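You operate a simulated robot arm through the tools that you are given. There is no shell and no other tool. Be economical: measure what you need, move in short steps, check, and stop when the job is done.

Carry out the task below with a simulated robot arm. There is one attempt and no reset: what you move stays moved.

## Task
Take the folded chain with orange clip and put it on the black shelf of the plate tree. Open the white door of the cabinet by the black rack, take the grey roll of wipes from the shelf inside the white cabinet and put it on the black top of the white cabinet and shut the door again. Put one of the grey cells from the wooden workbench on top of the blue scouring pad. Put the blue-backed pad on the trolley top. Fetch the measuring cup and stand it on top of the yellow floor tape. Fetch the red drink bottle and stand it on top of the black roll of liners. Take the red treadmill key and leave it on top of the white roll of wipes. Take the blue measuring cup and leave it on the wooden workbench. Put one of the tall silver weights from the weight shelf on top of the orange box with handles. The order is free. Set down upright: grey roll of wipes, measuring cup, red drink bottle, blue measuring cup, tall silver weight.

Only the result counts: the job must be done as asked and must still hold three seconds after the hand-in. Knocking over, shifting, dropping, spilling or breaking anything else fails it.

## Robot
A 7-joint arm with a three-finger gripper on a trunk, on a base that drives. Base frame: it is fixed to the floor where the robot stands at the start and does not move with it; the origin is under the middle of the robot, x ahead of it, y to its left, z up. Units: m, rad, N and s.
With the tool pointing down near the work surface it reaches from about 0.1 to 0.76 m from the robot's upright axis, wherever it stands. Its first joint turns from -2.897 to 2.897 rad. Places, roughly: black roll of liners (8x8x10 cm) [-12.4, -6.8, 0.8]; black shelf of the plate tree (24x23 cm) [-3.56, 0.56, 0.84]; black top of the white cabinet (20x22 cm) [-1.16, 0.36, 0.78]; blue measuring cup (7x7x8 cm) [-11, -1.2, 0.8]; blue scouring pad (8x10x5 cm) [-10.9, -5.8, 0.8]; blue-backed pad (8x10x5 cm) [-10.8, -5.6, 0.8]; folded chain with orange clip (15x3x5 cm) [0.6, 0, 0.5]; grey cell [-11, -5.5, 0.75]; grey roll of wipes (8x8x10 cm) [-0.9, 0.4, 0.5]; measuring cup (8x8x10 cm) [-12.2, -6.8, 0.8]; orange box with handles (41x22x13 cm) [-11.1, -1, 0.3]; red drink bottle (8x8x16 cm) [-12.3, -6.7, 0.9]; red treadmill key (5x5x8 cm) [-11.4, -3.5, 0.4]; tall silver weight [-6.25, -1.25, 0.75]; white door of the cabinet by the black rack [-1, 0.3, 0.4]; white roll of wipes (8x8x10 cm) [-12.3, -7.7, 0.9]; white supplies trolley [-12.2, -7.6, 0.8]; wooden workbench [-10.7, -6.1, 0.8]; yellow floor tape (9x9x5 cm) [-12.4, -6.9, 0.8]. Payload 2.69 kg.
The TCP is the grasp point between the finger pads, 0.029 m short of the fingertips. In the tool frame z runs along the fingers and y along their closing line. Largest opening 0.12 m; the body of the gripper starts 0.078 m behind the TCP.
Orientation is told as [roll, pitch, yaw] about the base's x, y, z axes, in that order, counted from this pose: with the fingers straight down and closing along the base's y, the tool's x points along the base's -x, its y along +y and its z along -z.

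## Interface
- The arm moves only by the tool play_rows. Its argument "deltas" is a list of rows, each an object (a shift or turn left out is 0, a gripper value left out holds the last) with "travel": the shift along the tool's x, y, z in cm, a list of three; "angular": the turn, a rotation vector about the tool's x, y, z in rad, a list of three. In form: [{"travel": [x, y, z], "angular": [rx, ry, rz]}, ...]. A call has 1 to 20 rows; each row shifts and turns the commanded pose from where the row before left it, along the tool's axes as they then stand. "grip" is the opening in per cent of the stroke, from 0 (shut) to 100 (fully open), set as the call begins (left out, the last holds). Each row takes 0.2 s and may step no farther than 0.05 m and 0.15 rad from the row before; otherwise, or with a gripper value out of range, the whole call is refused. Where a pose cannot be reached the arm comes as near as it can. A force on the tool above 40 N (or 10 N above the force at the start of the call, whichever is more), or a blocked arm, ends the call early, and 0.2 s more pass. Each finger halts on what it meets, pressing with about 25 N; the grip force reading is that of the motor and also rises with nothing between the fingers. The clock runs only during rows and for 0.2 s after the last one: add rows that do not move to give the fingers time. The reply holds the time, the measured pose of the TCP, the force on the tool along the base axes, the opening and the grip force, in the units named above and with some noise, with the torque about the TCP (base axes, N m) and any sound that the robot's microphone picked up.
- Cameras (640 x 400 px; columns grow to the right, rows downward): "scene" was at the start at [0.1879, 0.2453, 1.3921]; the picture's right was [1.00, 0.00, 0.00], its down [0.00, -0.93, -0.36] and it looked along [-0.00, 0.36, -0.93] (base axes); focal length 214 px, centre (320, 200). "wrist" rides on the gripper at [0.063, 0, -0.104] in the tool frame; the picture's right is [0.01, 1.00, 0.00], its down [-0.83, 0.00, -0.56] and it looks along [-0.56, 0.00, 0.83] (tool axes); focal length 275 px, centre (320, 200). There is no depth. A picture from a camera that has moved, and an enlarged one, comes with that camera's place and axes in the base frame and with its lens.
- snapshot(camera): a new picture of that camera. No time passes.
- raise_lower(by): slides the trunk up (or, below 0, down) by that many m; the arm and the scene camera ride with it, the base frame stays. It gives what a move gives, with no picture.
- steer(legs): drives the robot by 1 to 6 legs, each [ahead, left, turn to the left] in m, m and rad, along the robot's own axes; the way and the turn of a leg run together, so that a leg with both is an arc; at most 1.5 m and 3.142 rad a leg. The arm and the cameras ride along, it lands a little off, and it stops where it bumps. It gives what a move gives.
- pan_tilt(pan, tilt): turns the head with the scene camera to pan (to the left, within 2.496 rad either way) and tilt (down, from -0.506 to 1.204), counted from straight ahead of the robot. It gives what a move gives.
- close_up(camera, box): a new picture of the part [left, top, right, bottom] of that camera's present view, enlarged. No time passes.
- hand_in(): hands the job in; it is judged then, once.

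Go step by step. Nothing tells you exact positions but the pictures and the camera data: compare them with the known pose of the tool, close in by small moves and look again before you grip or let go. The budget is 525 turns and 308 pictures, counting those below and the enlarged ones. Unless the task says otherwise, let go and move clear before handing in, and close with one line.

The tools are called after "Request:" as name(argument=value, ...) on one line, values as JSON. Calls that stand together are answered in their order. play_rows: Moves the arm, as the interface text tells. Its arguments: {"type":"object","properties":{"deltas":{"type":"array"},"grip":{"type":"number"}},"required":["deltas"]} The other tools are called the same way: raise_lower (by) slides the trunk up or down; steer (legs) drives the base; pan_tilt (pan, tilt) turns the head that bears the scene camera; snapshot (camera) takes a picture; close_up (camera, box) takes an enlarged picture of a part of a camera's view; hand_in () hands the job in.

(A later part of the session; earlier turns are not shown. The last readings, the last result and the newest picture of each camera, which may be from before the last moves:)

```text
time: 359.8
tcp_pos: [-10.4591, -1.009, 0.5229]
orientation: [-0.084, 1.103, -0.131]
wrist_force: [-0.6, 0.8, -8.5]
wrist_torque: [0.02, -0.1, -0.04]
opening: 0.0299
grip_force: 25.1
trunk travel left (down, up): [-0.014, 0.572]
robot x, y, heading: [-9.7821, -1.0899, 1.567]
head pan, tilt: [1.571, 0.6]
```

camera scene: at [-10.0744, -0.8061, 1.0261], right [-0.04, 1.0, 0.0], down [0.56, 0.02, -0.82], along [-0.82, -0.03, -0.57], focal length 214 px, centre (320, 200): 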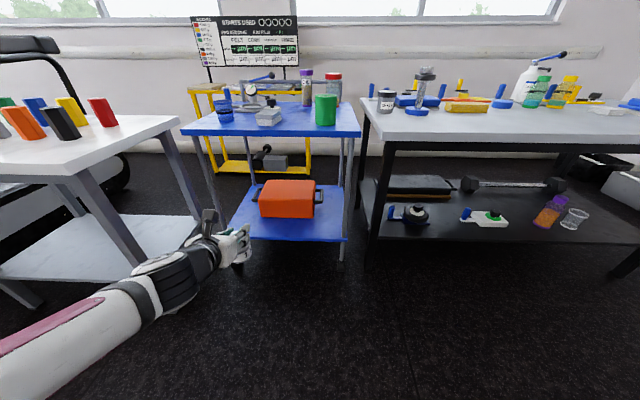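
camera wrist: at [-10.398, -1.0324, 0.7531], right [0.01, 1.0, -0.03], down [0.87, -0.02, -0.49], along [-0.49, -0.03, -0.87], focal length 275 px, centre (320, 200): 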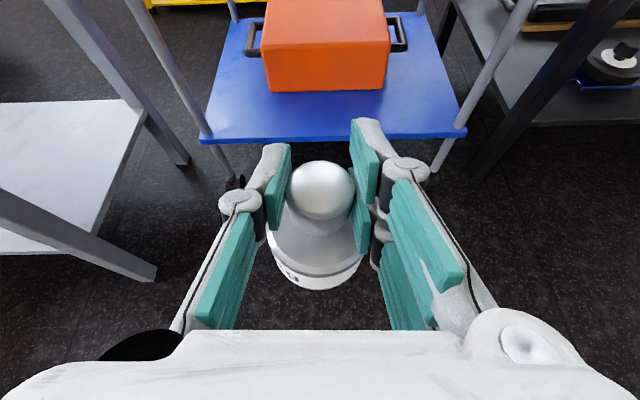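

Request:
steer(legs=[[-0.025, 0.38, 0]])

Request:
snapshot(camera="wrist")

Request:
snapshot(camera="scene")

```text
time: 362.1
tcp_pos: [-10.8323, -1.0345, 0.5228]
orientation: [-0.085, 1.102, -0.126]
wrist_force: [-0.2, 0.3, -10.5]
wrist_torque: [0.04, -0.01, 0.02]
opening: 0.0297
grip_force: 25.1
trunk travel left (down, up): [-0.014, 0.572]
robot x, y, heading: [-10.1559, -1.1145, 1.563]
head pan, tilt: [1.571, 0.6]
```

```text
190 pictures are left
camera wrist: at [-10.7684, -1.0353, 0.6263], right [0.05, 1.0, -0.03], down [0.87, -0.06, -0.49], along [-0.49, 0.0, -0.87], focal length 275 px, centre (320, 200)
```

wrist: 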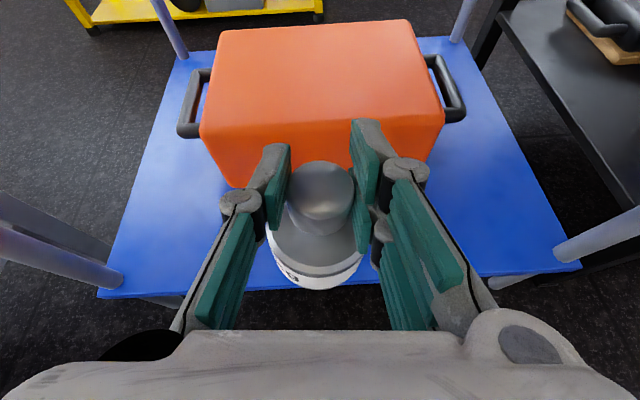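

```text
189 pictures are left
camera scene: at [-10.435, -0.817, 1.0261], right [0.0, 1.0, 0.0], down [0.57, 0.0, -0.82], along [-0.82, 0.0, -0.57], focal length 214 px, centre (320, 200)
```

scene: 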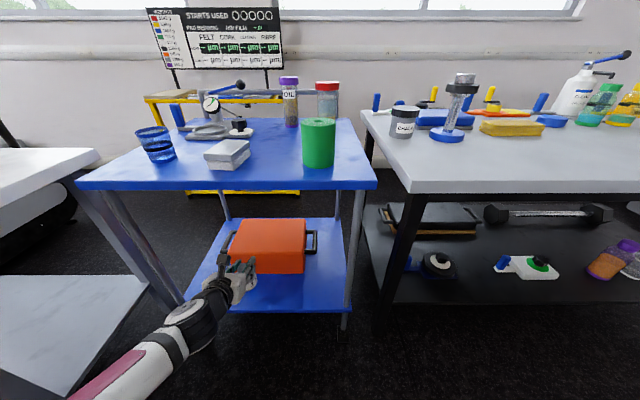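

The box top spans x -10.99..-11.20 at z≈0.40, and the weight will clear it. Driving in.

Request:
steer(legs=[[0.008, 0.23, 0.007]])

Request:
snapshot(camera="wrist")

Request:
snapshot(camera="scene")

```text
time: 363.6
tcp_pos: [-10.9918, -1.0387, 0.521]
orientation: [-0.072, 1.097, -0.098]
wrist_force: [-0.5, 0.5, -9.4]
wrist_torque: [0.01, -0.06, -0.03]
opening: 0.0303
grip_force: 25.2
trunk travel left (down, up): [-0.014, 0.572]
robot x, y, heading: [-10.3097, -1.1048, 1.594]
head pan, tilt: [1.571, 0.6]
stopped in leg 1: the robot was blocked; the commanded pose is now the measured one
```

```text
188 pictures are left
camera wrist: at [-10.9265, -1.0384, 0.6236], right [0.03, 1.0, -0.03], down [0.87, -0.04, -0.49], along [-0.49, -0.01, -0.87], focal length 275 px, centre (320, 200)
```

wrist: 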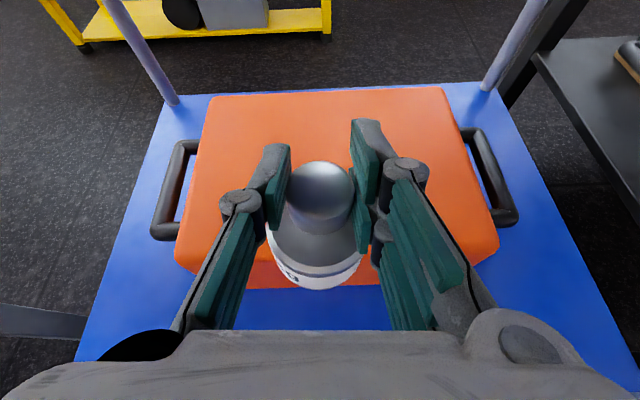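

```text
187 pictures are left
camera scene: at [-10.5982, -0.8147, 1.0261], right [-0.02, 1.0, 0.0], down [0.57, 0.01, -0.82], along [-0.82, -0.02, -0.57], focal length 214 px, centre (320, 200)
```

scene: 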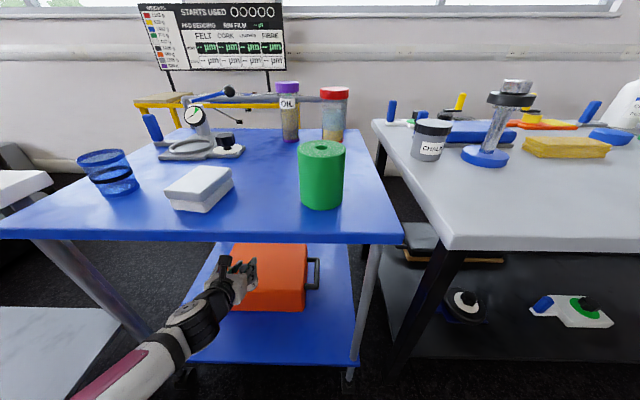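

The rear of the robot touched the white table's leg. I'll back off, shift ahead and reach with the arm instead.

Request:
steer(legs=[[0, -0.06, 0], [0.14, 0, -0.024]])

Request:
play_rows(deltas=[{"travel": [0, -3.5, 0]}, {"travel": [0, -3.5, 0]}, {"travel": [0, -3.5, 0]}, {"travel": [0, -2.5, 0]}])

Request:
pan_tilt(pan=2.3, tilt=0.5)

Request:
snapshot(camera="scene")

```text
time: 365.5
tcp_pos: [-10.9315, -0.882, 0.522]
orientation: [-0.077, 1.1, -0.126]
wrist_force: [-0.7, 0.6, -10.1]
wrist_torque: [0.03, -0.02, -0.01]
opening: 0.0299
grip_force: 25.3
trunk travel left (down, up): [-0.014, 0.572]
robot x, y, heading: [-10.253, -0.9607, 1.57]
head pan, tilt: [1.571, 0.6]
```

```text
time: 366.5
tcp_pos: [-10.9396, -1.0117, 0.5273]
orientation: [-0.079, 1.1, -0.128]
wrist_force: [-0.2, 1.1, -10.1]
wrist_torque: [0.05, -0.05, 0.02]
opening: 0.03
grip_force: 25.3
trunk travel left (down, up): [-0.014, 0.572]
robot x, y, heading: [-10.2558, -0.9631, 1.565]
head pan, tilt: [1.571, 0.6]
```

```text
time: 367.6
tcp_pos: [-10.9395, -1.0122, 0.5263]
orientation: [-0.076, 1.1, -0.124]
wrist_force: [-0.5, 0.3, -9.6]
wrist_torque: [0.01, -0.03, 0.01]
opening: 0.03
grip_force: 25.4
trunk travel left (down, up): [-0.014, 0.572]
robot x, y, heading: [-10.2535, -0.9618, 1.569]
head pan, tilt: [2.3, 0.499]
```

```text
186 pictures are left
camera scene: at [-10.5115, -0.7276, 1.0352], right [-0.66, 0.75, 0.0], down [0.36, 0.32, -0.88], along [-0.66, -0.58, -0.48], focal length 214 px, centre (320, 200)
```

scene: 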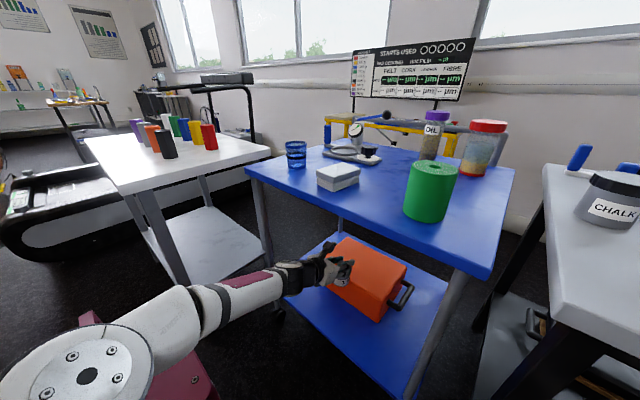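

Request:
steer(legs=[[-0.02, 0.12, 0]])

Request:
snapshot(camera="wrist")

Request:
snapshot(camera="scene")

```text
time: 368.8
tcp_pos: [-11.0567, -1.0304, 0.5262]
orientation: [-0.078, 1.1, -0.127]
wrist_force: [-0.4, 0.3, -10.0]
wrist_torque: [0.02, -0.03, -0.02]
opening: 0.03
grip_force: 24.9
trunk travel left (down, up): [-0.014, 0.572]
robot x, y, heading: [-10.3703, -0.9849, 1.57]
head pan, tilt: [2.3, 0.499]
```

```text
185 pictures are left
camera wrist: at [-10.993, -1.0314, 0.63], right [0.06, 1.0, -0.03], down [0.87, -0.06, -0.49], along [-0.49, 0.0, -0.87], focal length 275 px, centre (320, 200)
```

wrist: 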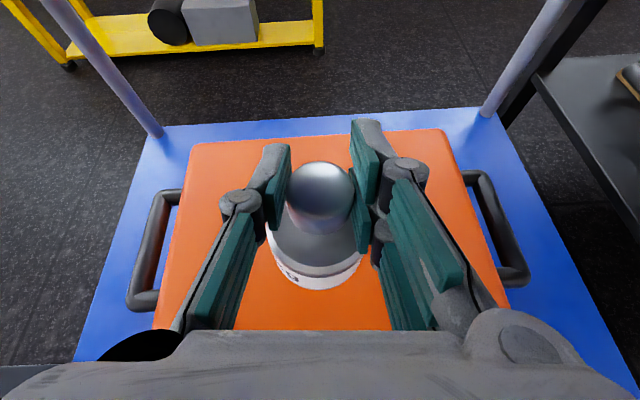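

```text
184 pictures are left
camera scene: at [-10.63, -0.7475, 1.0352], right [-0.66, 0.75, 0.0], down [0.36, 0.32, -0.88], along [-0.66, -0.58, -0.48], focal length 214 px, centre (320, 200)
```

scene: 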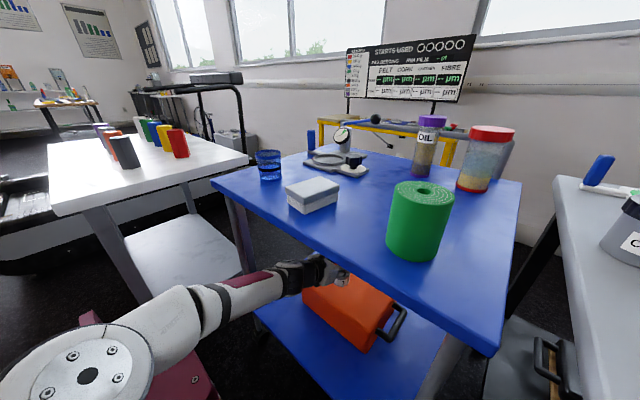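

Over the box. Lowering gently.

Request:
play_rows(deltas=[{"travel": [-1.34, 0, 0.67]}, {"travel": [-1.34, 0, 0.67]}, {"travel": [-0.7, 0, 0.35]}, {}])

Request:
play_rows(deltas=[{"travel": [-0.45, 0, 0.22]}, {"travel": [-0.45, 0, 0.22]}, {}])

```text
time: 369.8
tcp_pos: [-11.0572, -1.0314, 0.4879]
orientation: [-0.077, 1.1, -0.126]
wrist_force: [-0.5, 1.4, -10.3]
wrist_torque: [0.01, 0.03, 0.0]
opening: 0.03
grip_force: 25.4
trunk travel left (down, up): [-0.014, 0.572]
robot x, y, heading: [-10.3734, -0.9826, 1.568]
head pan, tilt: [2.3, 0.499]
```

```text
time: 370.6
tcp_pos: [-11.0583, -1.0316, 0.4779]
orientation: [-0.078, 1.099, -0.127]
wrist_force: [0.1, -0.3, -9.7]
wrist_torque: [0.01, -0.04, -0.01]
opening: 0.0302
grip_force: 25.4
trunk travel left (down, up): [-0.014, 0.572]
robot x, y, heading: [-10.371, -0.9854, 1.565]
head pan, tilt: [2.3, 0.499]
```

Request:
play_rows(deltas=[{"travel": [-0.45, 0, 0.22]}, {}])

Request:
play_rows(deltas=[{"travel": [-0.45, 0, 0.22]}, {}])

Request:
play_rows(deltas=[{"travel": [-0.45, 0, 0.22]}, {}])

Request:
snapshot(camera="wrist")

```text
time: 371.2
tcp_pos: [-11.0572, -1.0325, 0.4739]
orientation: [-0.078, 1.101, -0.128]
wrist_force: [-0.8, -0.2, -9.9]
wrist_torque: [0.04, -0.03, 0.05]
opening: 0.03
grip_force: 24.7
trunk travel left (down, up): [-0.014, 0.572]
robot x, y, heading: [-10.3725, -0.9835, 1.567]
head pan, tilt: [2.3, 0.499]
```

```text
time: 371.8
tcp_pos: [-11.0576, -1.0342, 0.4722]
orientation: [-0.08, 1.102, -0.129]
wrist_force: [0.2, -1.5, 9.3]
wrist_torque: [0.39, -0.04, -0.04]
opening: 0.03
grip_force: 25.9
trunk travel left (down, up): [-0.014, 0.572]
robot x, y, heading: [-10.376, -0.9865, 1.565]
head pan, tilt: [2.3, 0.499]
```

```text
time: 372.4
tcp_pos: [-11.0567, -1.0351, 0.4676]
orientation: [-0.083, 1.107, -0.128]
wrist_force: [-4.3, -8.9, 31.5]
wrist_torque: [0.5, 0.28, 0.1]
opening: 0.0305
grip_force: 24.8
trunk travel left (down, up): [-0.014, 0.572]
robot x, y, heading: [-10.3718, -0.987, 1.566]
head pan, tilt: [2.3, 0.499]
```

```text
183 pictures are left
camera wrist: at [-10.9923, -1.035, 0.5713], right [0.05, 1.0, -0.03], down [0.87, -0.06, -0.49], along [-0.5, 0.0, -0.87], focal length 275 px, centre (320, 200)
```

wrist: 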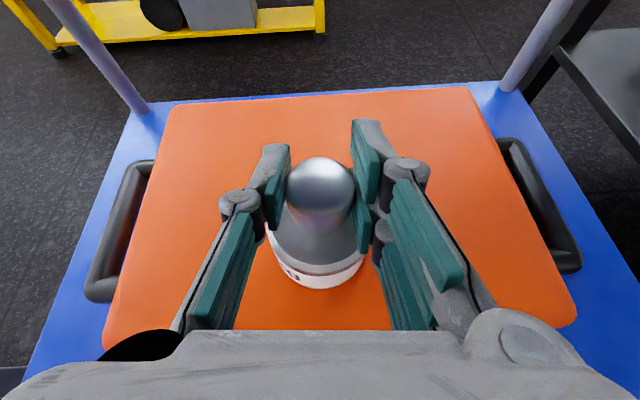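

Seated on the box. Easing off, releasing and withdrawing.

Request:
play_rows(deltas=[{"travel": [0.35, 0, -0.17]}, {}])

Request:
play_rows(deltas=[{}, {}, {}], grip=65)

Request:
play_rows(deltas=[{"travel": [0.5, 0, -2]}, {"travel": [0, 0, -3]}, {"travel": [-1, 0, -3]}])

Request:
snapshot(camera="wrist")

```text
time: 373.0
tcp_pos: [-11.0574, -1.0328, 0.4673]
orientation: [-0.079, 1.102, -0.125]
wrist_force: [-7.8, -7.9, 20.6]
wrist_torque: [0.18, 0.63, 0.18]
opening: 0.0302
grip_force: 24.7
trunk travel left (down, up): [-0.014, 0.572]
robot x, y, heading: [-10.3718, -0.9846, 1.571]
head pan, tilt: [2.3, 0.499]
```

```text
time: 373.8
tcp_pos: [-11.056, -1.0332, 0.4663]
orientation: [-0.076, 1.099, -0.124]
wrist_force: [1.2, -0.3, 0.0]
wrist_torque: [-0.03, -0.03, 0.0]
opening: 0.0789
grip_force: 0.1
trunk travel left (down, up): [-0.014, 0.572]
robot x, y, heading: [-10.3725, -0.9841, 1.57]
head pan, tilt: [2.3, 0.499]
```

```text
time: 374.6
tcp_pos: [-10.9846, -1.0354, 0.4998]
orientation: [-0.08, 1.1, -0.128]
wrist_force: [-0.2, -0.1, 0.9]
wrist_torque: [0.0, 0.0, 0.02]
opening: 0.0778
grip_force: 0.1
trunk travel left (down, up): [-0.014, 0.572]
robot x, y, heading: [-10.3736, -0.9815, 1.564]
head pan, tilt: [2.3, 0.499]
```

```text
182 pictures are left
camera wrist: at [-10.9195, -1.036, 0.6028], right [0.06, 1.0, -0.03], down [0.87, -0.06, -0.49], along [-0.49, 0.0, -0.87], focal length 275 px, centre (320, 200)
```

wrist: 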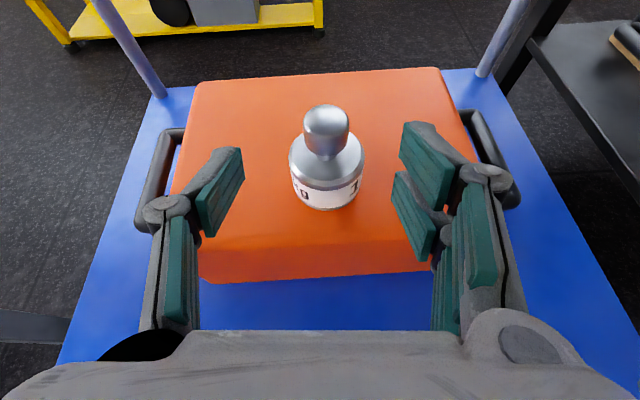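

The weight stands upright on the box. Backing out; next is the blue measuring cup on the cart top.

Request:
steer(legs=[[0.02, -0.4, 0]])

Request:
raise_lower(by=0.45)

Request:
play_rows(deltas=[{"angular": [0, -0.1375, 0]}, {"angular": [0, -0.1375, 0]}, {"angular": [0, -0.1375, 0]}, {"angular": [0, -0.1375, 0]}, {"angular": [0, -0.1375, 0]}, {"angular": [0, -0.1375, 0]}, {"angular": [0, -0.1375, 0]}, {"angular": [0, -0.1375, 0]}], grip=100)

Request:
pan_tilt(pan=2.1, tilt=0.7)

Request:
snapshot(camera="scene")

```text
time: 377.1
tcp_pos: [-10.5835, -1.0132, 0.4991]
orientation: [-0.078, 1.1, -0.136]
wrist_force: [-0.2, -0.3, 0.1]
wrist_torque: [-0.01, 0.01, 0.01]
opening: 0.0779
grip_force: 0.0
trunk travel left (down, up): [-0.014, 0.572]
robot x, y, heading: [-9.9753, -0.9645, 1.557]
head pan, tilt: [2.3, 0.499]
```

```text
refused: 0.45 is not a number from -0.4 to 0.4
```

```text
time: 378.9
tcp_pos: [-10.584, -1.0133, 0.4985]
orientation: [-0.049, 0.758, -0.099]
wrist_force: [-0.4, -0.6, 0.5]
wrist_torque: [0.01, 0.0, -0.02]
opening: 0.1197
grip_force: 0.1
out of reach, approached as far as the arm can: row 3, 4, 5, 6, 7, 8
trunk travel left (down, up): [-0.014, 0.572]
robot x, y, heading: [-9.9702, -0.97, 1.557]
head pan, tilt: [2.3, 0.499]
```

```text
time: 379.7
tcp_pos: [-10.5837, -1.0134, 0.4987]
orientation: [-0.049, 0.759, -0.1]
wrist_force: [-0.4, -0.3, -0.5]
wrist_torque: [-0.01, 0.01, 0.0]
opening: 0.1197
grip_force: 0.0
trunk travel left (down, up): [-0.014, 0.572]
robot x, y, heading: [-9.9685, -0.9678, 1.557]
head pan, tilt: [2.1, 0.7]
```

```text
181 pictures are left
camera scene: at [-10.2318, -0.7106, 1.0176], right [-0.49, 0.87, 0.0], down [0.56, 0.32, -0.77], along [-0.67, -0.38, -0.64], focal length 214 px, centre (320, 200)
```

scene: 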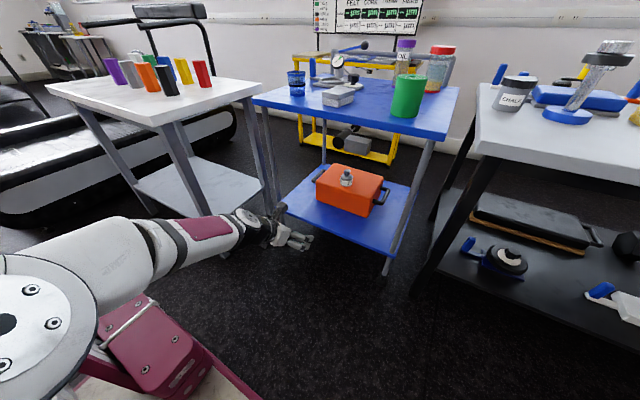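

Request:
raise_lower(by=0.4)

Request:
play_rows(deltas=[{"angular": [0.0, -0.145, 0]}, {"angular": [0, -0.145, 0]}, {"angular": [0, -0.145, 0]}, {"angular": [0, -0.145, 0]}, {"angular": [-0.05, -0.13, 0]}])

Request:
snapshot(camera="scene")

```text
time: 383.5
tcp_pos: [-10.5838, -1.0135, 0.8979]
orientation: [-0.049, 0.758, -0.1]
wrist_force: [-0.8, 0.0, -0.8]
wrist_torque: [-0.01, 0.02, 0.02]
opening: 0.1202
grip_force: 0.1
trunk travel left (down, up): [-0.414, 0.172]
robot x, y, heading: [-9.9744, -0.9691, 1.559]
head pan, tilt: [2.1, 0.7]
```

```text
time: 384.7
tcp_pos: [-10.5826, -1.0129, 0.8987]
orientation: [-0.043, 0.712, -0.096]
wrist_force: [-0.4, 0.2, 0.8]
wrist_torque: [0.0, -0.02, 0.01]
opening: 0.1201
grip_force: 0.0
out of reach, approached as far as the arm can: row 1, 2, 3, 4, 5
trunk travel left (down, up): [-0.414, 0.172]
robot x, y, heading: [-9.9705, -0.9691, 1.559]
head pan, tilt: [2.1, 0.7]
```

```text
180 pictures are left
camera scene: at [-10.2332, -0.8126, 1.417], right [-0.49, 0.87, 0.0], down [0.56, 0.32, -0.76], along [-0.67, -0.38, -0.64], focal length 214 px, centre (320, 200)
```

scene: 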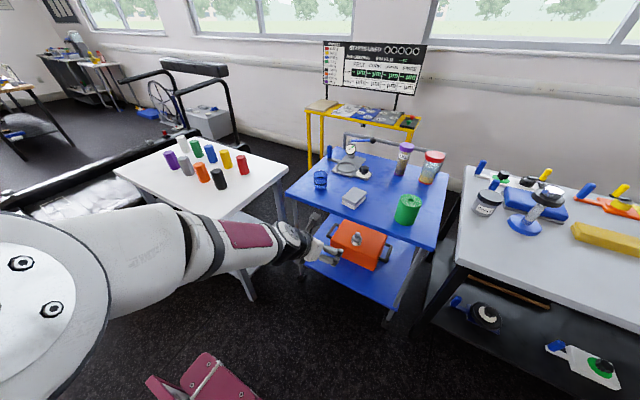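

Request:
play_rows(deltas=[{"travel": [-3.6, 0, -3.2]}, {"travel": [-3.6, 0, -3.2]}, {"travel": [-3.6, 0, -3.2]}, {"angular": [0.0, -0.145, 0]}, {"angular": [0, -0.145, 0]}, {"angular": [0, -0.145, 0]}, {"angular": [0, -0.145, 0]}, {"angular": [-0.05, -0.13, 0]}])

```text
time: 386.5
tcp_pos: [-10.4401, -1.0243, 0.9008]
orientation: [-0.039, 0.568, -0.09]
wrist_force: [0.8, -0.1, 0.1]
wrist_torque: [0.03, -0.04, -0.02]
opening: 0.1199
grip_force: 0.0
out of reach, approached as far as the arm can: row 5, 6, 7, 8
trunk travel left (down, up): [-0.414, 0.172]
robot x, y, heading: [-9.9676, -0.9712, 1.561]
head pan, tilt: [2.1, 0.7]
```

Request:
raise_lower(by=0.13)

Request:
play_rows(deltas=[{"travel": [-2, 0, 3.2]}, {"travel": [-2, 0, 3.2]}, {"travel": [-2, 0, 3.2]}, {"angular": [0.0, -0.145, 0]}, {"angular": [0, -0.145, 0]}, {"angular": [0, -0.145, 0]}, {"angular": [-0.04, -0.13, 0]}])

Request:
snapshot(camera="scene")

```text
time: 388.1
tcp_pos: [-10.4392, -1.023, 1.0306]
orientation: [-0.039, 0.569, -0.089]
wrist_force: [0.5, 0.0, -0.2]
wrist_torque: [-0.01, 0.02, 0.0]
opening: 0.12
grip_force: 0.1
trunk travel left (down, up): [-0.544, 0.042]
robot x, y, heading: [-9.97, -0.9682, 1.556]
head pan, tilt: [2.1, 0.7]
```

```text
time: 389.7
tcp_pos: [-10.4395, -1.0279, 0.9186]
orientation: [0.007, 0.004, -0.071]
wrist_force: [-0.4, 0.1, 0.1]
wrist_torque: [0.03, 0.02, -0.02]
opening: 0.1201
grip_force: 0.0
trunk travel left (down, up): [-0.544, 0.042]
robot x, y, heading: [-9.9698, -0.969, 1.557]
head pan, tilt: [2.1, 0.7]
```

```text
179 pictures are left
camera scene: at [-10.2345, -0.9298, 1.5478], right [-0.49, 0.87, 0.0], down [0.56, 0.32, -0.77], along [-0.67, -0.38, -0.64], focal length 214 px, centre (320, 200)
```

scene: 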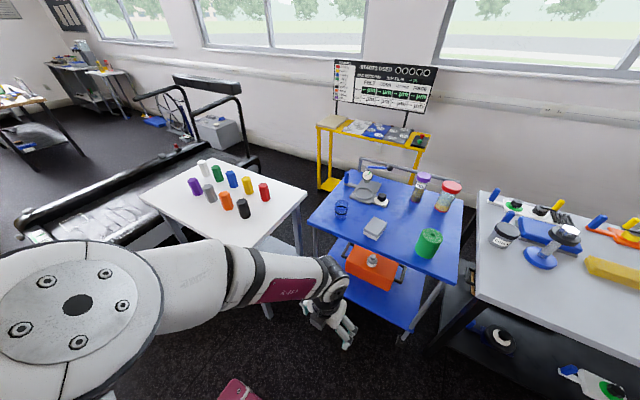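

The tool points down again. The blue cup is at about (-10.975, -1.227). I'll shift the arm rearward and drive in.

Request:
play_rows(deltas=[{"travel": [0, -4, -1]}, {"travel": [0, -4, -1]}, {"travel": [0, -4, -1]}, {"travel": [0, -4, -1]}])

Request:
steer(legs=[[-0.03, 0.42, 0.01]])

Request:
snapshot(camera="wrist")

Request:
snapshot(camera="scene")

```text
time: 390.7
tcp_pos: [-10.4446, -1.1608, 0.953]
orientation: [0.001, 0.005, -0.063]
wrist_force: [0.7, -0.3, -0.3]
wrist_torque: [0.01, 0.01, -0.03]
opening: 0.1199
grip_force: 0.1
out of reach, approached as far as the arm can: row 4
trunk travel left (down, up): [-0.544, 0.042]
robot x, y, heading: [-9.9739, -0.9647, 1.56]
head pan, tilt: [2.1, 0.7]
```

```text
time: 393.2
tcp_pos: [-10.8596, -1.1908, 0.9544]
orientation: [0.0, 0.007, -0.058]
wrist_force: [0.3, 0.8, -0.7]
wrist_torque: [-0.03, 0.0, 0.0]
opening: 0.12
grip_force: 0.0
trunk travel left (down, up): [-0.544, 0.042]
robot x, y, heading: [-10.3851, -0.9967, 1.569]
head pan, tilt: [2.1, 0.7]
```

```text
178 pictures are left
camera wrist: at [-10.9215, -1.1872, 1.0584], right [0.05, 1.0, 0.0], down [0.83, -0.04, 0.55], along [0.55, -0.03, -0.83], focal length 275 px, centre (320, 200)
```

wrist: 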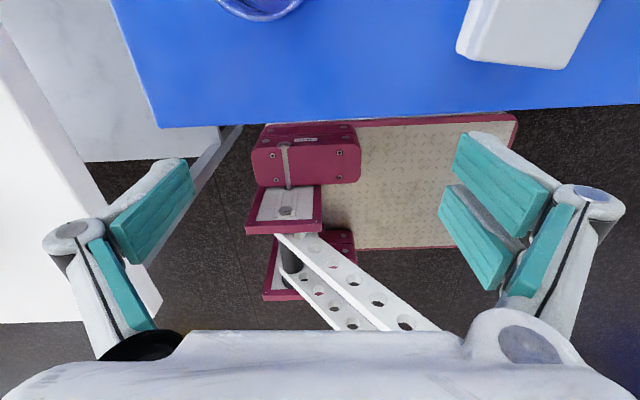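

```text
177 pictures are left
camera scene: at [-10.6511, -0.9586, 1.5478], right [-0.5, 0.87, 0.0], down [0.56, 0.32, -0.76], along [-0.66, -0.38, -0.64], focal length 214 px, centre (320, 200)
```

scene: 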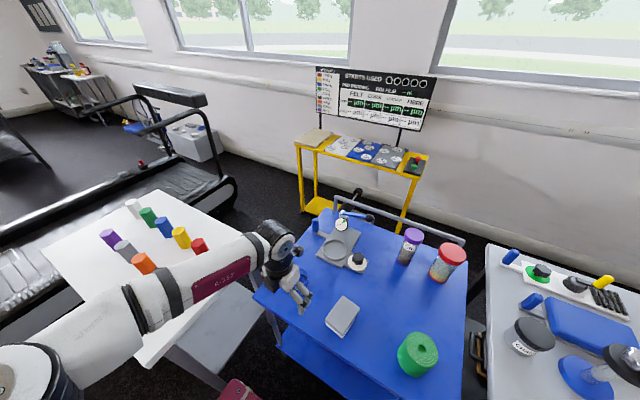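

Request:
play_rows(deltas=[{"travel": [4, -1.5, 0]}, {"travel": [4, -1.5, 0]}])

Request:
snapshot(camera="wrist")

```text
time: 393.8
tcp_pos: [-10.9184, -1.1693, 0.957]
orientation: [-0.006, 0.01, -0.048]
wrist_force: [1.5, -0.3, 1.4]
wrist_torque: [0.05, 0.04, -0.03]
opening: 0.1199
grip_force: 0.0
out of reach, approached as far as the arm can: row 1, 2
trunk travel left (down, up): [-0.544, 0.042]
robot x, y, heading: [-10.3879, -0.997, 1.565]
head pan, tilt: [2.1, 0.7]
```

```text
176 pictures are left
camera wrist: at [-10.98, -1.1659, 1.061], right [0.04, 1.0, -0.01], down [0.84, -0.03, 0.55], along [0.55, -0.03, -0.84], focal length 275 px, centre (320, 200)
```

wrist: 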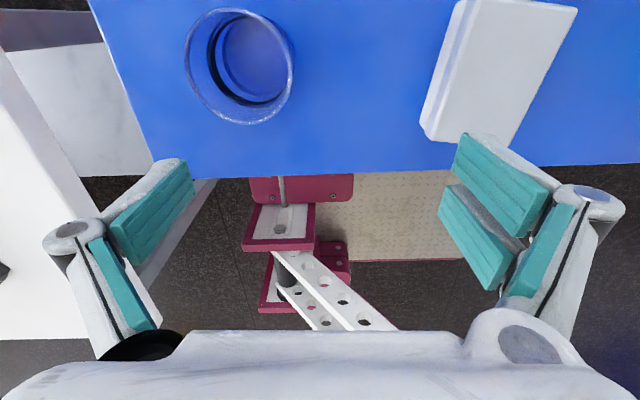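

Request:
steer(legs=[[0, 0.08, 0.005]])

Request:
play_rows(deltas=[{"travel": [-2, -2.5, 0]}, {"travel": [-2, -2.7, 0]}])

Request:
snapshot(camera="wrist")

```text
time: 394.9
tcp_pos: [-10.9973, -1.1709, 0.9561]
orientation: [-0.006, 0.01, -0.044]
wrist_force: [-0.1, 0.2, -0.3]
wrist_torque: [0.02, 0.0, 0.01]
opening: 0.12
grip_force: 0.1
trunk travel left (down, up): [-0.544, 0.042]
robot x, y, heading: [-10.4661, -0.9972, 1.566]
head pan, tilt: [2.1, 0.7]
```

```text
time: 395.5
tcp_pos: [-10.9482, -1.1976, 0.9573]
orientation: [-0.013, 0.01, -0.039]
wrist_force: [-0.7, 0.1, -0.4]
wrist_torque: [-0.05, -0.03, 0.01]
opening: 0.1201
grip_force: 0.0
out of reach, approached as far as the arm can: row 1, 2
trunk travel left (down, up): [-0.544, 0.042]
robot x, y, heading: [-10.4658, -0.9958, 1.57]
head pan, tilt: [2.1, 0.7]
```

```text
175 pictures are left
camera wrist: at [-11.0104, -1.1939, 1.0628], right [0.04, 1.0, -0.01], down [0.84, -0.02, 0.55], along [0.55, -0.03, -0.84], focal length 275 px, centre (320, 200)
```

wrist: 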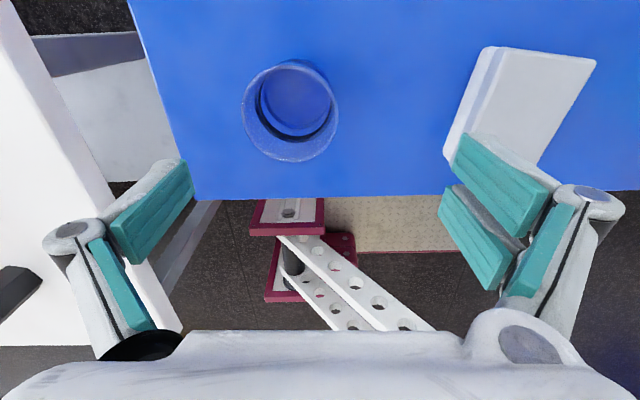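

The wrist joint limit is the issue; turning the gripper's yaw by +0.5 should free it.

Request:
play_rows(deltas=[{"angular": [0, 0, -0.14]}, {"angular": [0, 0, -0.14]}, {"angular": [0, 0, -0.14]}, {"angular": [0.013, -0.01, -0.12]}, {"travel": [-0.6, -2.2, 0]}])

Request:
snapshot(camera="wrist")

```text
time: 396.7
tcp_pos: [-10.9327, -1.2145, 0.9565]
orientation: [-0.014, 0.002, 0.498]
wrist_force: [0.0, 0.7, -0.4]
wrist_torque: [-0.04, 0.02, 0.0]
opening: 0.1198
grip_force: 0.1
trunk travel left (down, up): [-0.544, 0.042]
robot x, y, heading: [-10.4628, -0.9933, 1.57]
head pan, tilt: [2.1, 0.7]
```

```text
174 pictures are left
camera wrist: at [-10.9887, -1.2442, 1.0611], right [-0.48, 0.88, -0.01], down [0.73, 0.41, 0.55], along [0.49, 0.26, -0.83], focal length 275 px, centre (320, 200)
```

wrist: 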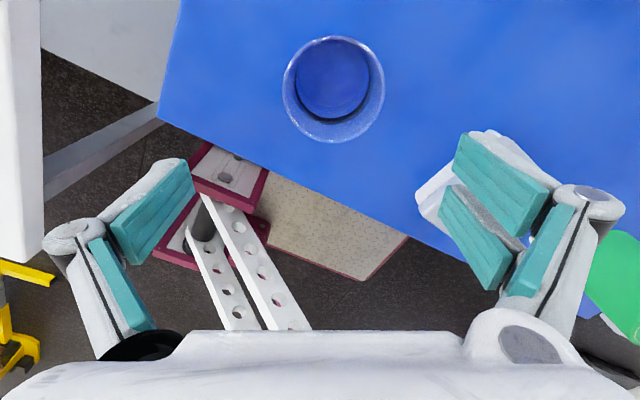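

Request:
play_rows(deltas=[{"travel": [2.2, 0.75, 2]}, {"travel": [0, 0, 3]}], grip=88)

Request:
snapshot(camera="wrist")

```text
time: 397.3
tcp_pos: [-10.956, -1.2211, 0.9081]
orientation: [-0.016, 0.002, 0.495]
wrist_force: [0.4, -0.1, 0.4]
wrist_torque: [0.02, 0.03, -0.02]
opening: 0.1057
grip_force: 0.0
trunk travel left (down, up): [-0.544, 0.042]
robot x, y, heading: [-10.4662, -0.995, 1.568]
head pan, tilt: [2.1, 0.7]
```

```text
173 pictures are left
camera wrist: at [-11.012, -1.2492, 1.0117], right [-0.48, 0.88, -0.02], down [0.73, 0.41, 0.55], along [0.49, 0.25, -0.83], focal length 275 px, centre (320, 200)
```

wrist: 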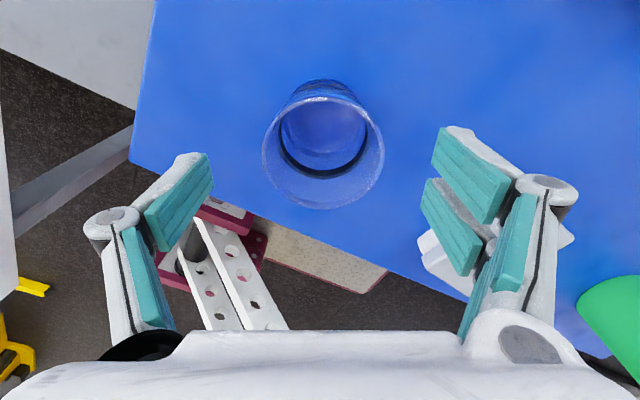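

Request:
play_rows(deltas=[{"travel": [-0.8, 0.2, 3]}, {"travel": [0, 0, 3]}, {"travel": [0, 0, 2]}])

Request:
snapshot(camera="wrist")

```text
time: 398.1
tcp_pos: [-10.949, -1.2144, 0.826]
orientation: [-0.014, 0.001, 0.496]
wrist_force: [1.9, 1.2, 0.8]
wrist_torque: [0.0, 0.02, 0.0]
opening: 0.1055
grip_force: 0.0
trunk travel left (down, up): [-0.544, 0.042]
robot x, y, heading: [-10.4727, -0.9936, 1.57]
head pan, tilt: [2.1, 0.7]
```

```text
172 pictures are left
camera wrist: at [-11.0057, -1.2434, 0.9311], right [-0.48, 0.88, -0.01], down [0.73, 0.41, 0.55], along [0.49, 0.26, -0.83], focal length 275 px, centre (320, 200)
```

wrist: 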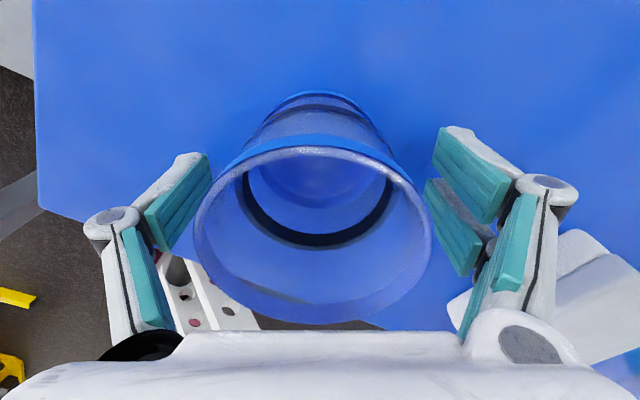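

Enclosed. Closing and lifting.

Request:
play_rows(deltas=[{}, {}, {}], grip=0)

Request:
play_rows(deltas=[{"travel": [0, 0, -2]}, {"travel": [0, 0, -4]}, {"travel": [0, 0, -4]}])

Request:
snapshot(camera="wrist")

```text
time: 398.9
tcp_pos: [-10.9519, -1.2141, 0.8272]
orientation: [-0.014, 0.004, 0.495]
wrist_force: [-1.9, 4.9, 12.0]
wrist_torque: [0.64, 0.1, 0.08]
opening: 0.06
grip_force: 24.6
trunk travel left (down, up): [-0.544, 0.042]
robot x, y, heading: [-10.4687, -0.992, 1.576]
head pan, tilt: [2.1, 0.7]
```

```text
time: 399.7
tcp_pos: [-10.9507, -1.2144, 0.9283]
orientation: [-0.016, 0.0, 0.496]
wrist_force: [-0.3, -0.5, -0.3]
wrist_torque: [-0.01, -0.02, -0.01]
opening: 0.0597
grip_force: 24.7
trunk travel left (down, up): [-0.544, 0.042]
robot x, y, heading: [-10.4674, -0.9967, 1.567]
head pan, tilt: [2.1, 0.7]
```

```text
171 pictures are left
camera wrist: at [-11.0058, -1.2446, 1.0322], right [-0.48, 0.88, -0.02], down [0.73, 0.41, 0.56], along [0.49, 0.26, -0.83], focal length 275 px, centre (320, 200)
```

wrist: 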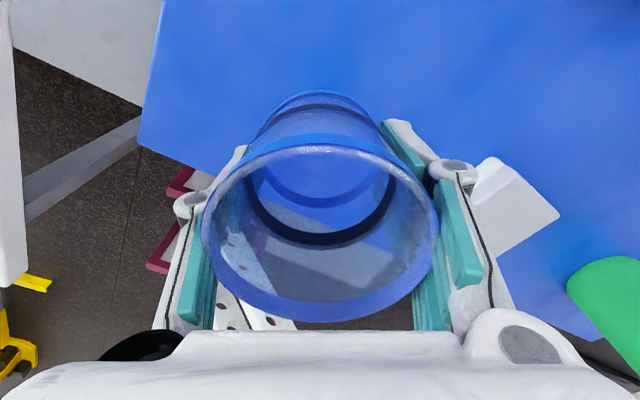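

The cup is held. I'll back out and look toward the wooden workbench to the south.

Request:
steer(legs=[[0.05, -0.9, 0], [0, 0, 1.571]])

Request:
play_rows(deltas=[{"travel": [-3, -2, -2]}, {"travel": [-3, -2, -2]}, {"travel": [-3, -2, -2]}])

Request:
pan_tilt(pan=1.4, tilt=0.3)

Request:
snapshot(camera="scene")

```text
time: 408.2
tcp_pos: [-9.3577, -1.4335, 0.9269]
orientation: [-0.017, 0.002, 2.062]
wrist_force: [-0.4, -0.1, 0.1]
wrist_torque: [0.0, -0.03, -0.01]
opening: 0.0588
grip_force: 25.5
trunk travel left (down, up): [-0.544, 0.042]
robot x, y, heading: [-9.576, -0.9484, 3.141]
head pan, tilt: [2.1, 0.7]
```

```text
time: 409.0
tcp_pos: [-9.3486, -1.3282, 0.9883]
orientation: [-0.013, 0.002, 2.062]
wrist_force: [-0.4, 0.2, 0.2]
wrist_torque: [0.09, 0.02, 0.03]
opening: 0.0592
grip_force: 24.9
trunk travel left (down, up): [-0.544, 0.042]
robot x, y, heading: [-9.5803, -0.9472, 3.14]
head pan, tilt: [2.1, 0.7]
```

```text
time: 410.1
tcp_pos: [-9.348, -1.3276, 0.9894]
orientation: [-0.016, 0.002, 2.062]
wrist_force: [0.4, 0.2, 0.1]
wrist_torque: [0.04, 0.05, -0.01]
opening: 0.0591
grip_force: 24.5
trunk travel left (down, up): [-0.544, 0.042]
robot x, y, heading: [-9.5759, -0.9506, 3.137]
head pan, tilt: [1.4, 0.3]
```

```text
170 pictures are left
camera scene: at [-9.6726, -1.232, 1.5839], right [-0.98, 0.17, 0.0], down [0.05, 0.29, -0.96], along [-0.17, -0.94, -0.3], focal length 214 px, centre (320, 200)
```

scene: 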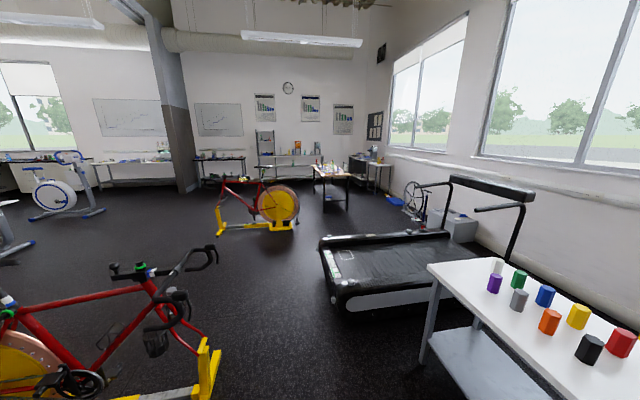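

I see the route: between the red bike and the treadmill, then on to the workbench. I'll tuck the arm and turn south.

Request:
play_rows(deltas=[{"travel": [-2.6, -3.4, 0]}, {"travel": [-2.6, -3.4, 0]}, {"travel": [-2.6, -3.4, 0]}, {"travel": [-2.6, -3.4, 0]}])

Request:
steer(legs=[[0, 0, 1.575], [1.3, -0.03, 0], [1.1, 0, 0]])

Request:
pan_tilt(pan=0, tilt=0.5)

Request:
snapshot(camera="scene")

Request:
pan_tilt(pan=-0.8, tilt=0.5)

Request:
snapshot(camera="scene")

```text
time: 411.1
tcp_pos: [-9.2799, -1.171, 0.9914]
orientation: [-0.016, 0.002, 2.061]
wrist_force: [-0.3, 0.2, 0.2]
wrist_torque: [0.06, -0.03, 0.02]
opening: 0.0591
grip_force: 25.0
trunk travel left (down, up): [-0.544, 0.042]
robot x, y, heading: [-9.5751, -0.9543, 3.137]
head pan, tilt: [1.4, 0.3]
```

```text
time: 426.9
tcp_pos: [-9.34, -3.0831, 0.9921]
orientation: [-0.015, 0.003, -2.653]
wrist_force: [0.4, -0.1, 0.0]
wrist_torque: [0.0, -0.01, -0.02]
opening: 0.0584
grip_force: 24.8
trunk travel left (down, up): [-0.544, 0.042]
robot x, y, heading: [-9.5615, -3.3779, -1.579]
head pan, tilt: [1.4, 0.3]
```

```text
time: 428.4
tcp_pos: [-9.3396, -3.0829, 0.9919]
orientation: [-0.015, 0.002, -2.654]
wrist_force: [0.1, 0.1, -0.9]
wrist_torque: [0.01, 0.02, 0.02]
opening: 0.0583
grip_force: 25.7
trunk travel left (down, up): [-0.544, 0.042]
robot x, y, heading: [-9.563, -3.3822, -1.581]
head pan, tilt: [0.0, 0.499]
```

```text
169 pictures are left
camera scene: at [-9.3735, -3.5524, 1.5656], right [-1.0, 0.01, 0.0], down [0.0, 0.48, -0.88], along [-0.01, -0.88, -0.48], focal length 214 px, centre (320, 200)
```

scene: 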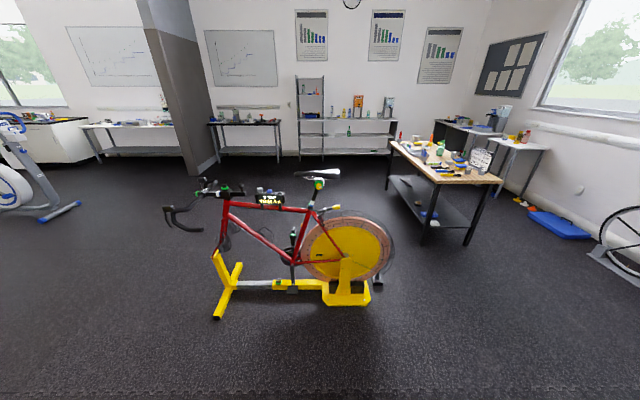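

```text
time: 429.6
tcp_pos: [-9.3397, -3.0841, 0.9912]
orientation: [-0.017, 0.002, -2.652]
wrist_force: [0.0, 0.4, -1.1]
wrist_torque: [0.01, 0.02, 0.0]
opening: 0.0586
grip_force: 24.9
trunk travel left (down, up): [-0.544, 0.042]
robot x, y, heading: [-9.562, -3.3825, -1.58]
head pan, tilt: [-0.799, 0.499]
```

```text
168 pictures are left
camera scene: at [-9.4385, -3.5244, 1.5656], right [-0.69, 0.72, 0.0], down [0.35, 0.33, -0.88], along [-0.63, -0.61, -0.48], focal length 214 px, centre (320, 200)
```

scene: 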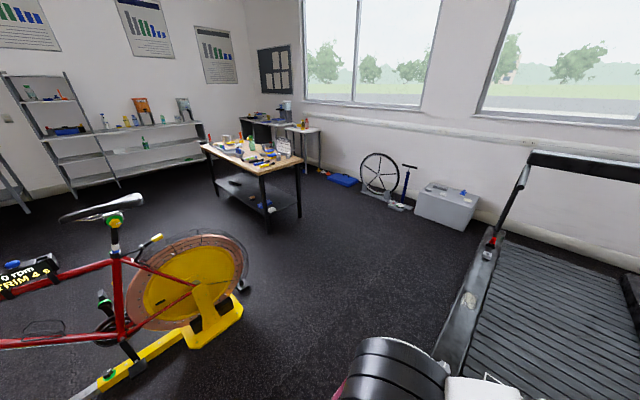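

The red key is on the treadmill's south rail at about (-11.41, -3.47). I'll take the cup to the workbench first, going round to its west side.

Request:
steer(legs=[[0.6, -0.5, 0], [0.3, -0.6, 0], [0, -0.8, 0]])

Request:
pan_tilt(pan=0.3, tilt=0.6)

Request:
snapshot(camera="scene")

```text
time: 432.1
tcp_pos: [-9.5181, -3.3591, 0.9918]
orientation: [-0.018, 0.0, -2.738]
wrist_force: [0.8, -0.8, -0.3]
wrist_torque: [0.01, -0.01, 0.01]
opening: 0.0585
grip_force: 24.2
trunk travel left (down, up): [-0.544, 0.042]
robot x, y, heading: [-9.7667, -3.6349, -1.666]
head pan, tilt: [-0.799, 0.499]
stopped in leg 1: the robot was blocked; the commanded pose is now the measured one
```

```text
time: 433.5
tcp_pos: [-9.5187, -3.36, 0.9925]
orientation: [-0.017, 0.002, -2.738]
wrist_force: [0.5, -0.1, 0.0]
wrist_torque: [0.01, 0.02, -0.01]
opening: 0.0583
grip_force: 24.6
trunk travel left (down, up): [-0.544, 0.042]
robot x, y, heading: [-9.7654, -3.6348, -1.662]
head pan, tilt: [0.3, 0.6]
```

```text
167 pictures are left
camera scene: at [-9.5652, -3.8198, 1.5565], right [-0.98, -0.21, 0.0], down [-0.12, 0.55, -0.83], along [0.17, -0.81, -0.56], focal length 214 px, centre (320, 200)
```

scene: 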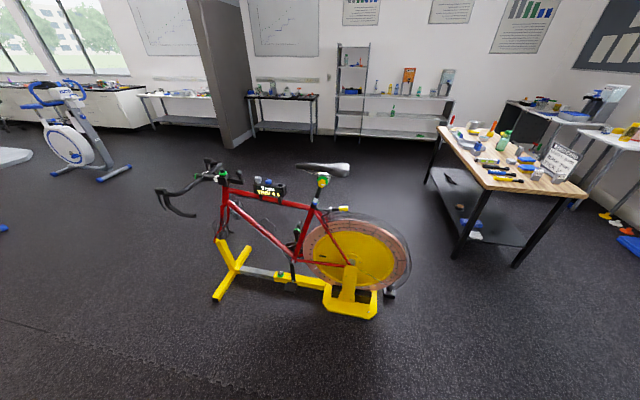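

The rear corner touched the treadmill. I'll pull away left, go further ahead, then move right.

Request:
steer(legs=[[0, 0.1, 0.09], [0.42, 0, 0]])

Request:
pan_tilt(pan=-1.7, tilt=0.7)

Request:
snapshot(camera="scene")

```text
time: 436.8
tcp_pos: [-9.4428, -3.7588, 0.9917]
orientation: [-0.014, 0.002, -2.649]
wrist_force: [-0.4, 0.4, -0.3]
wrist_torque: [0.02, 0.01, -0.01]
opening: 0.058
grip_force: 24.8
trunk travel left (down, up): [-0.544, 0.042]
robot x, y, heading: [-9.6617, -4.0601, -1.571]
head pan, tilt: [0.3, 0.6]
```

```text
time: 438.7
tcp_pos: [-9.4432, -3.7596, 0.9923]
orientation: [-0.017, 0.0, -2.65]
wrist_force: [-0.1, -0.3, -0.8]
wrist_torque: [0.01, 0.02, -0.03]
opening: 0.058
grip_force: 24.9
trunk travel left (down, up): [-0.544, 0.042]
robot x, y, heading: [-9.6653, -4.063, -1.577]
head pan, tilt: [-1.7, 0.7]
```

```text
166 pictures are left
camera scene: at [-9.5594, -4.127, 1.5478], right [0.13, 0.99, 0.0], down [0.64, -0.08, -0.77], along [-0.76, 0.1, -0.64], focal length 214 px, centre (320, 200)
```

scene: 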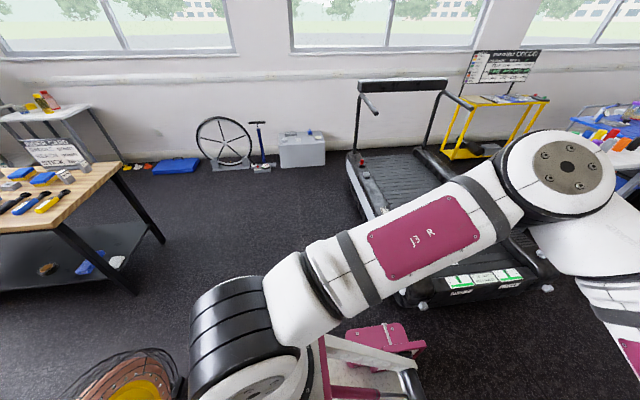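

Request:
steer(legs=[[0.0, -0.6, 0], [0.25, -0.6, 0], [0, -0.6, 0]])

Request:
pan_tilt(pan=0.5, tilt=0.6)

Request:
snapshot(camera="scene")

```text
time: 448.3
tcp_pos: [-11.2339, -4.0122, 0.9931]
orientation: [-0.016, 0.005, -2.644]
wrist_force: [-0.6, 0.8, -0.4]
wrist_torque: [-0.03, 0.0, 0.02]
opening: 0.0575
grip_force: 25.1
trunk travel left (down, up): [-0.544, 0.042]
robot x, y, heading: [-11.4572, -4.3121, -1.568]
head pan, tilt: [-1.7, 0.7]
```

```text
time: 450.4
tcp_pos: [-11.2343, -4.0127, 0.9923]
orientation: [-0.015, 0.005, -2.643]
wrist_force: [0.1, -0.1, -0.2]
wrist_torque: [0.01, -0.01, -0.02]
opening: 0.0575
grip_force: 24.8
trunk travel left (down, up): [-0.544, 0.042]
robot x, y, heading: [-11.4546, -4.3091, -1.57]
head pan, tilt: [0.499, 0.6]
```

```text
165 pictures are left
camera scene: at [-11.2222, -4.4678, 1.5565], right [-0.88, -0.48, 0.0], down [-0.27, 0.5, -0.83], along [0.4, -0.72, -0.56], focal length 214 px, centre (320, 200)
```

scene: 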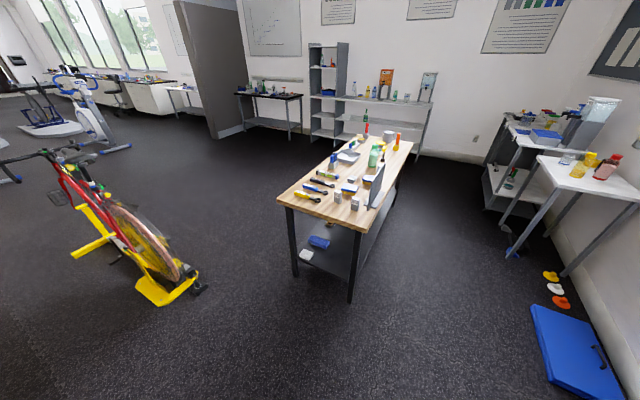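

Request:
steer(legs=[[1.2, 0.03, 0]])

Request:
pan_tilt(pan=1.5, tilt=0.75)

Request:
snapshot(camera="scene")

```text
time: 456.4
tcp_pos: [-11.2012, -5.2038, 0.9913]
orientation: [-0.015, 0.004, -2.645]
wrist_force: [-0.1, 0.5, 0.3]
wrist_torque: [-0.02, -0.01, -0.01]
opening: 0.0572
grip_force: 25.3
trunk travel left (down, up): [-0.544, 0.042]
robot x, y, heading: [-11.4226, -5.5062, -1.572]
head pan, tilt: [0.499, 0.6]
```

```text
time: 457.7
tcp_pos: [-11.2013, -5.2028, 0.9918]
orientation: [-0.016, 0.005, -2.643]
wrist_force: [0.3, 0.5, -1.5]
wrist_torque: [0.04, 0.0, 0.02]
opening: 0.057
grip_force: 25.0
trunk travel left (down, up): [-0.544, 0.042]
robot x, y, heading: [-11.419, -5.5044, -1.568]
head pan, tilt: [1.499, 0.75]
```

```text
164 pictures are left
camera scene: at [-11.1492, -5.5879, 1.5436], right [-0.07, -1.0, 0.0], down [-0.68, 0.05, -0.73], along [0.73, -0.05, -0.68], focal length 214 px, centre (320, 200)
```

scene: 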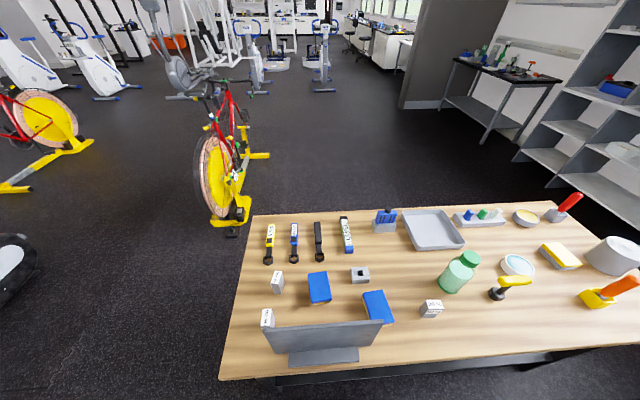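

Request:
close_up(camera="scene", box=[220, 200, 480, 380])

```text
2.22 times, centred on (350, 290) of scene
camera zoom: at [-11.1492, -5.5879, 1.5436], right [-0.07, -1.0, 0.0], down [-0.68, 0.05, -0.73], along [0.73, -0.05, -0.68], focal length 477 px, centre (253, 0)
```

zoom: 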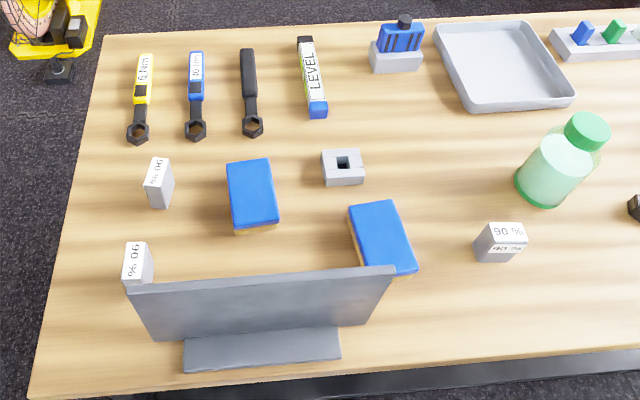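

Pad A at (-10.82, -5.61) is the blue-backed pad, pad B at (-10.89, -5.79) the scouring pad; three cells are visible. I'll put the cup at a free spot near the west edge, at about (-10.965, -6.10).

Request:
steer(legs=[[0.8, -0.04, 0]])

Request:
pan_tilt(pan=1.9, tilt=0.9)

Request:
snapshot(camera="scene")

```text
time: 461.9
tcp_pos: [-11.2421, -5.9928, 0.9916]
orientation: [-0.016, 0.003, -2.65]
wrist_force: [-0.2, -0.2, -0.2]
wrist_torque: [0.01, 0.03, 0.05]
opening: 0.057
grip_force: 25.0
trunk travel left (down, up): [-0.544, 0.042]
robot x, y, heading: [-11.4629, -6.2903, -1.579]
head pan, tilt: [1.499, 0.75]
```

```text
time: 462.8
tcp_pos: [-11.2407, -5.9921, 0.992]
orientation: [-0.017, 0.004, -2.65]
wrist_force: [0.8, 0.6, -0.3]
wrist_torque: [-0.02, 0.01, 0.01]
opening: 0.0572
grip_force: 24.9
trunk travel left (down, up): [-0.544, 0.042]
robot x, y, heading: [-11.4651, -6.2893, -1.576]
head pan, tilt: [1.901, 0.901]
```

```text
162 pictures are left
camera scene: at [-11.2022, -6.3465, 1.5317], right [0.32, -0.95, 0.0], down [-0.74, -0.25, -0.62], along [0.59, 0.2, -0.78], focal length 214 px, centre (320, 200)
```

scene: 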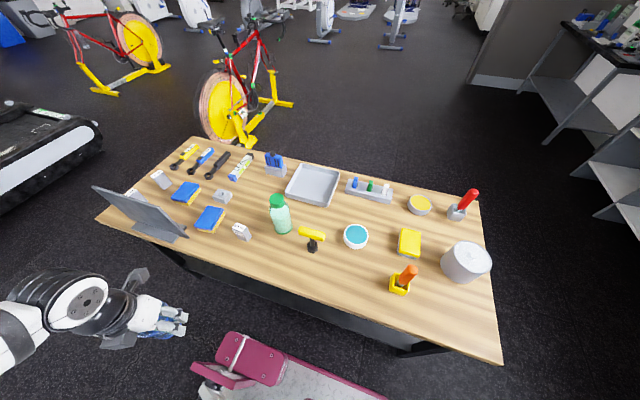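

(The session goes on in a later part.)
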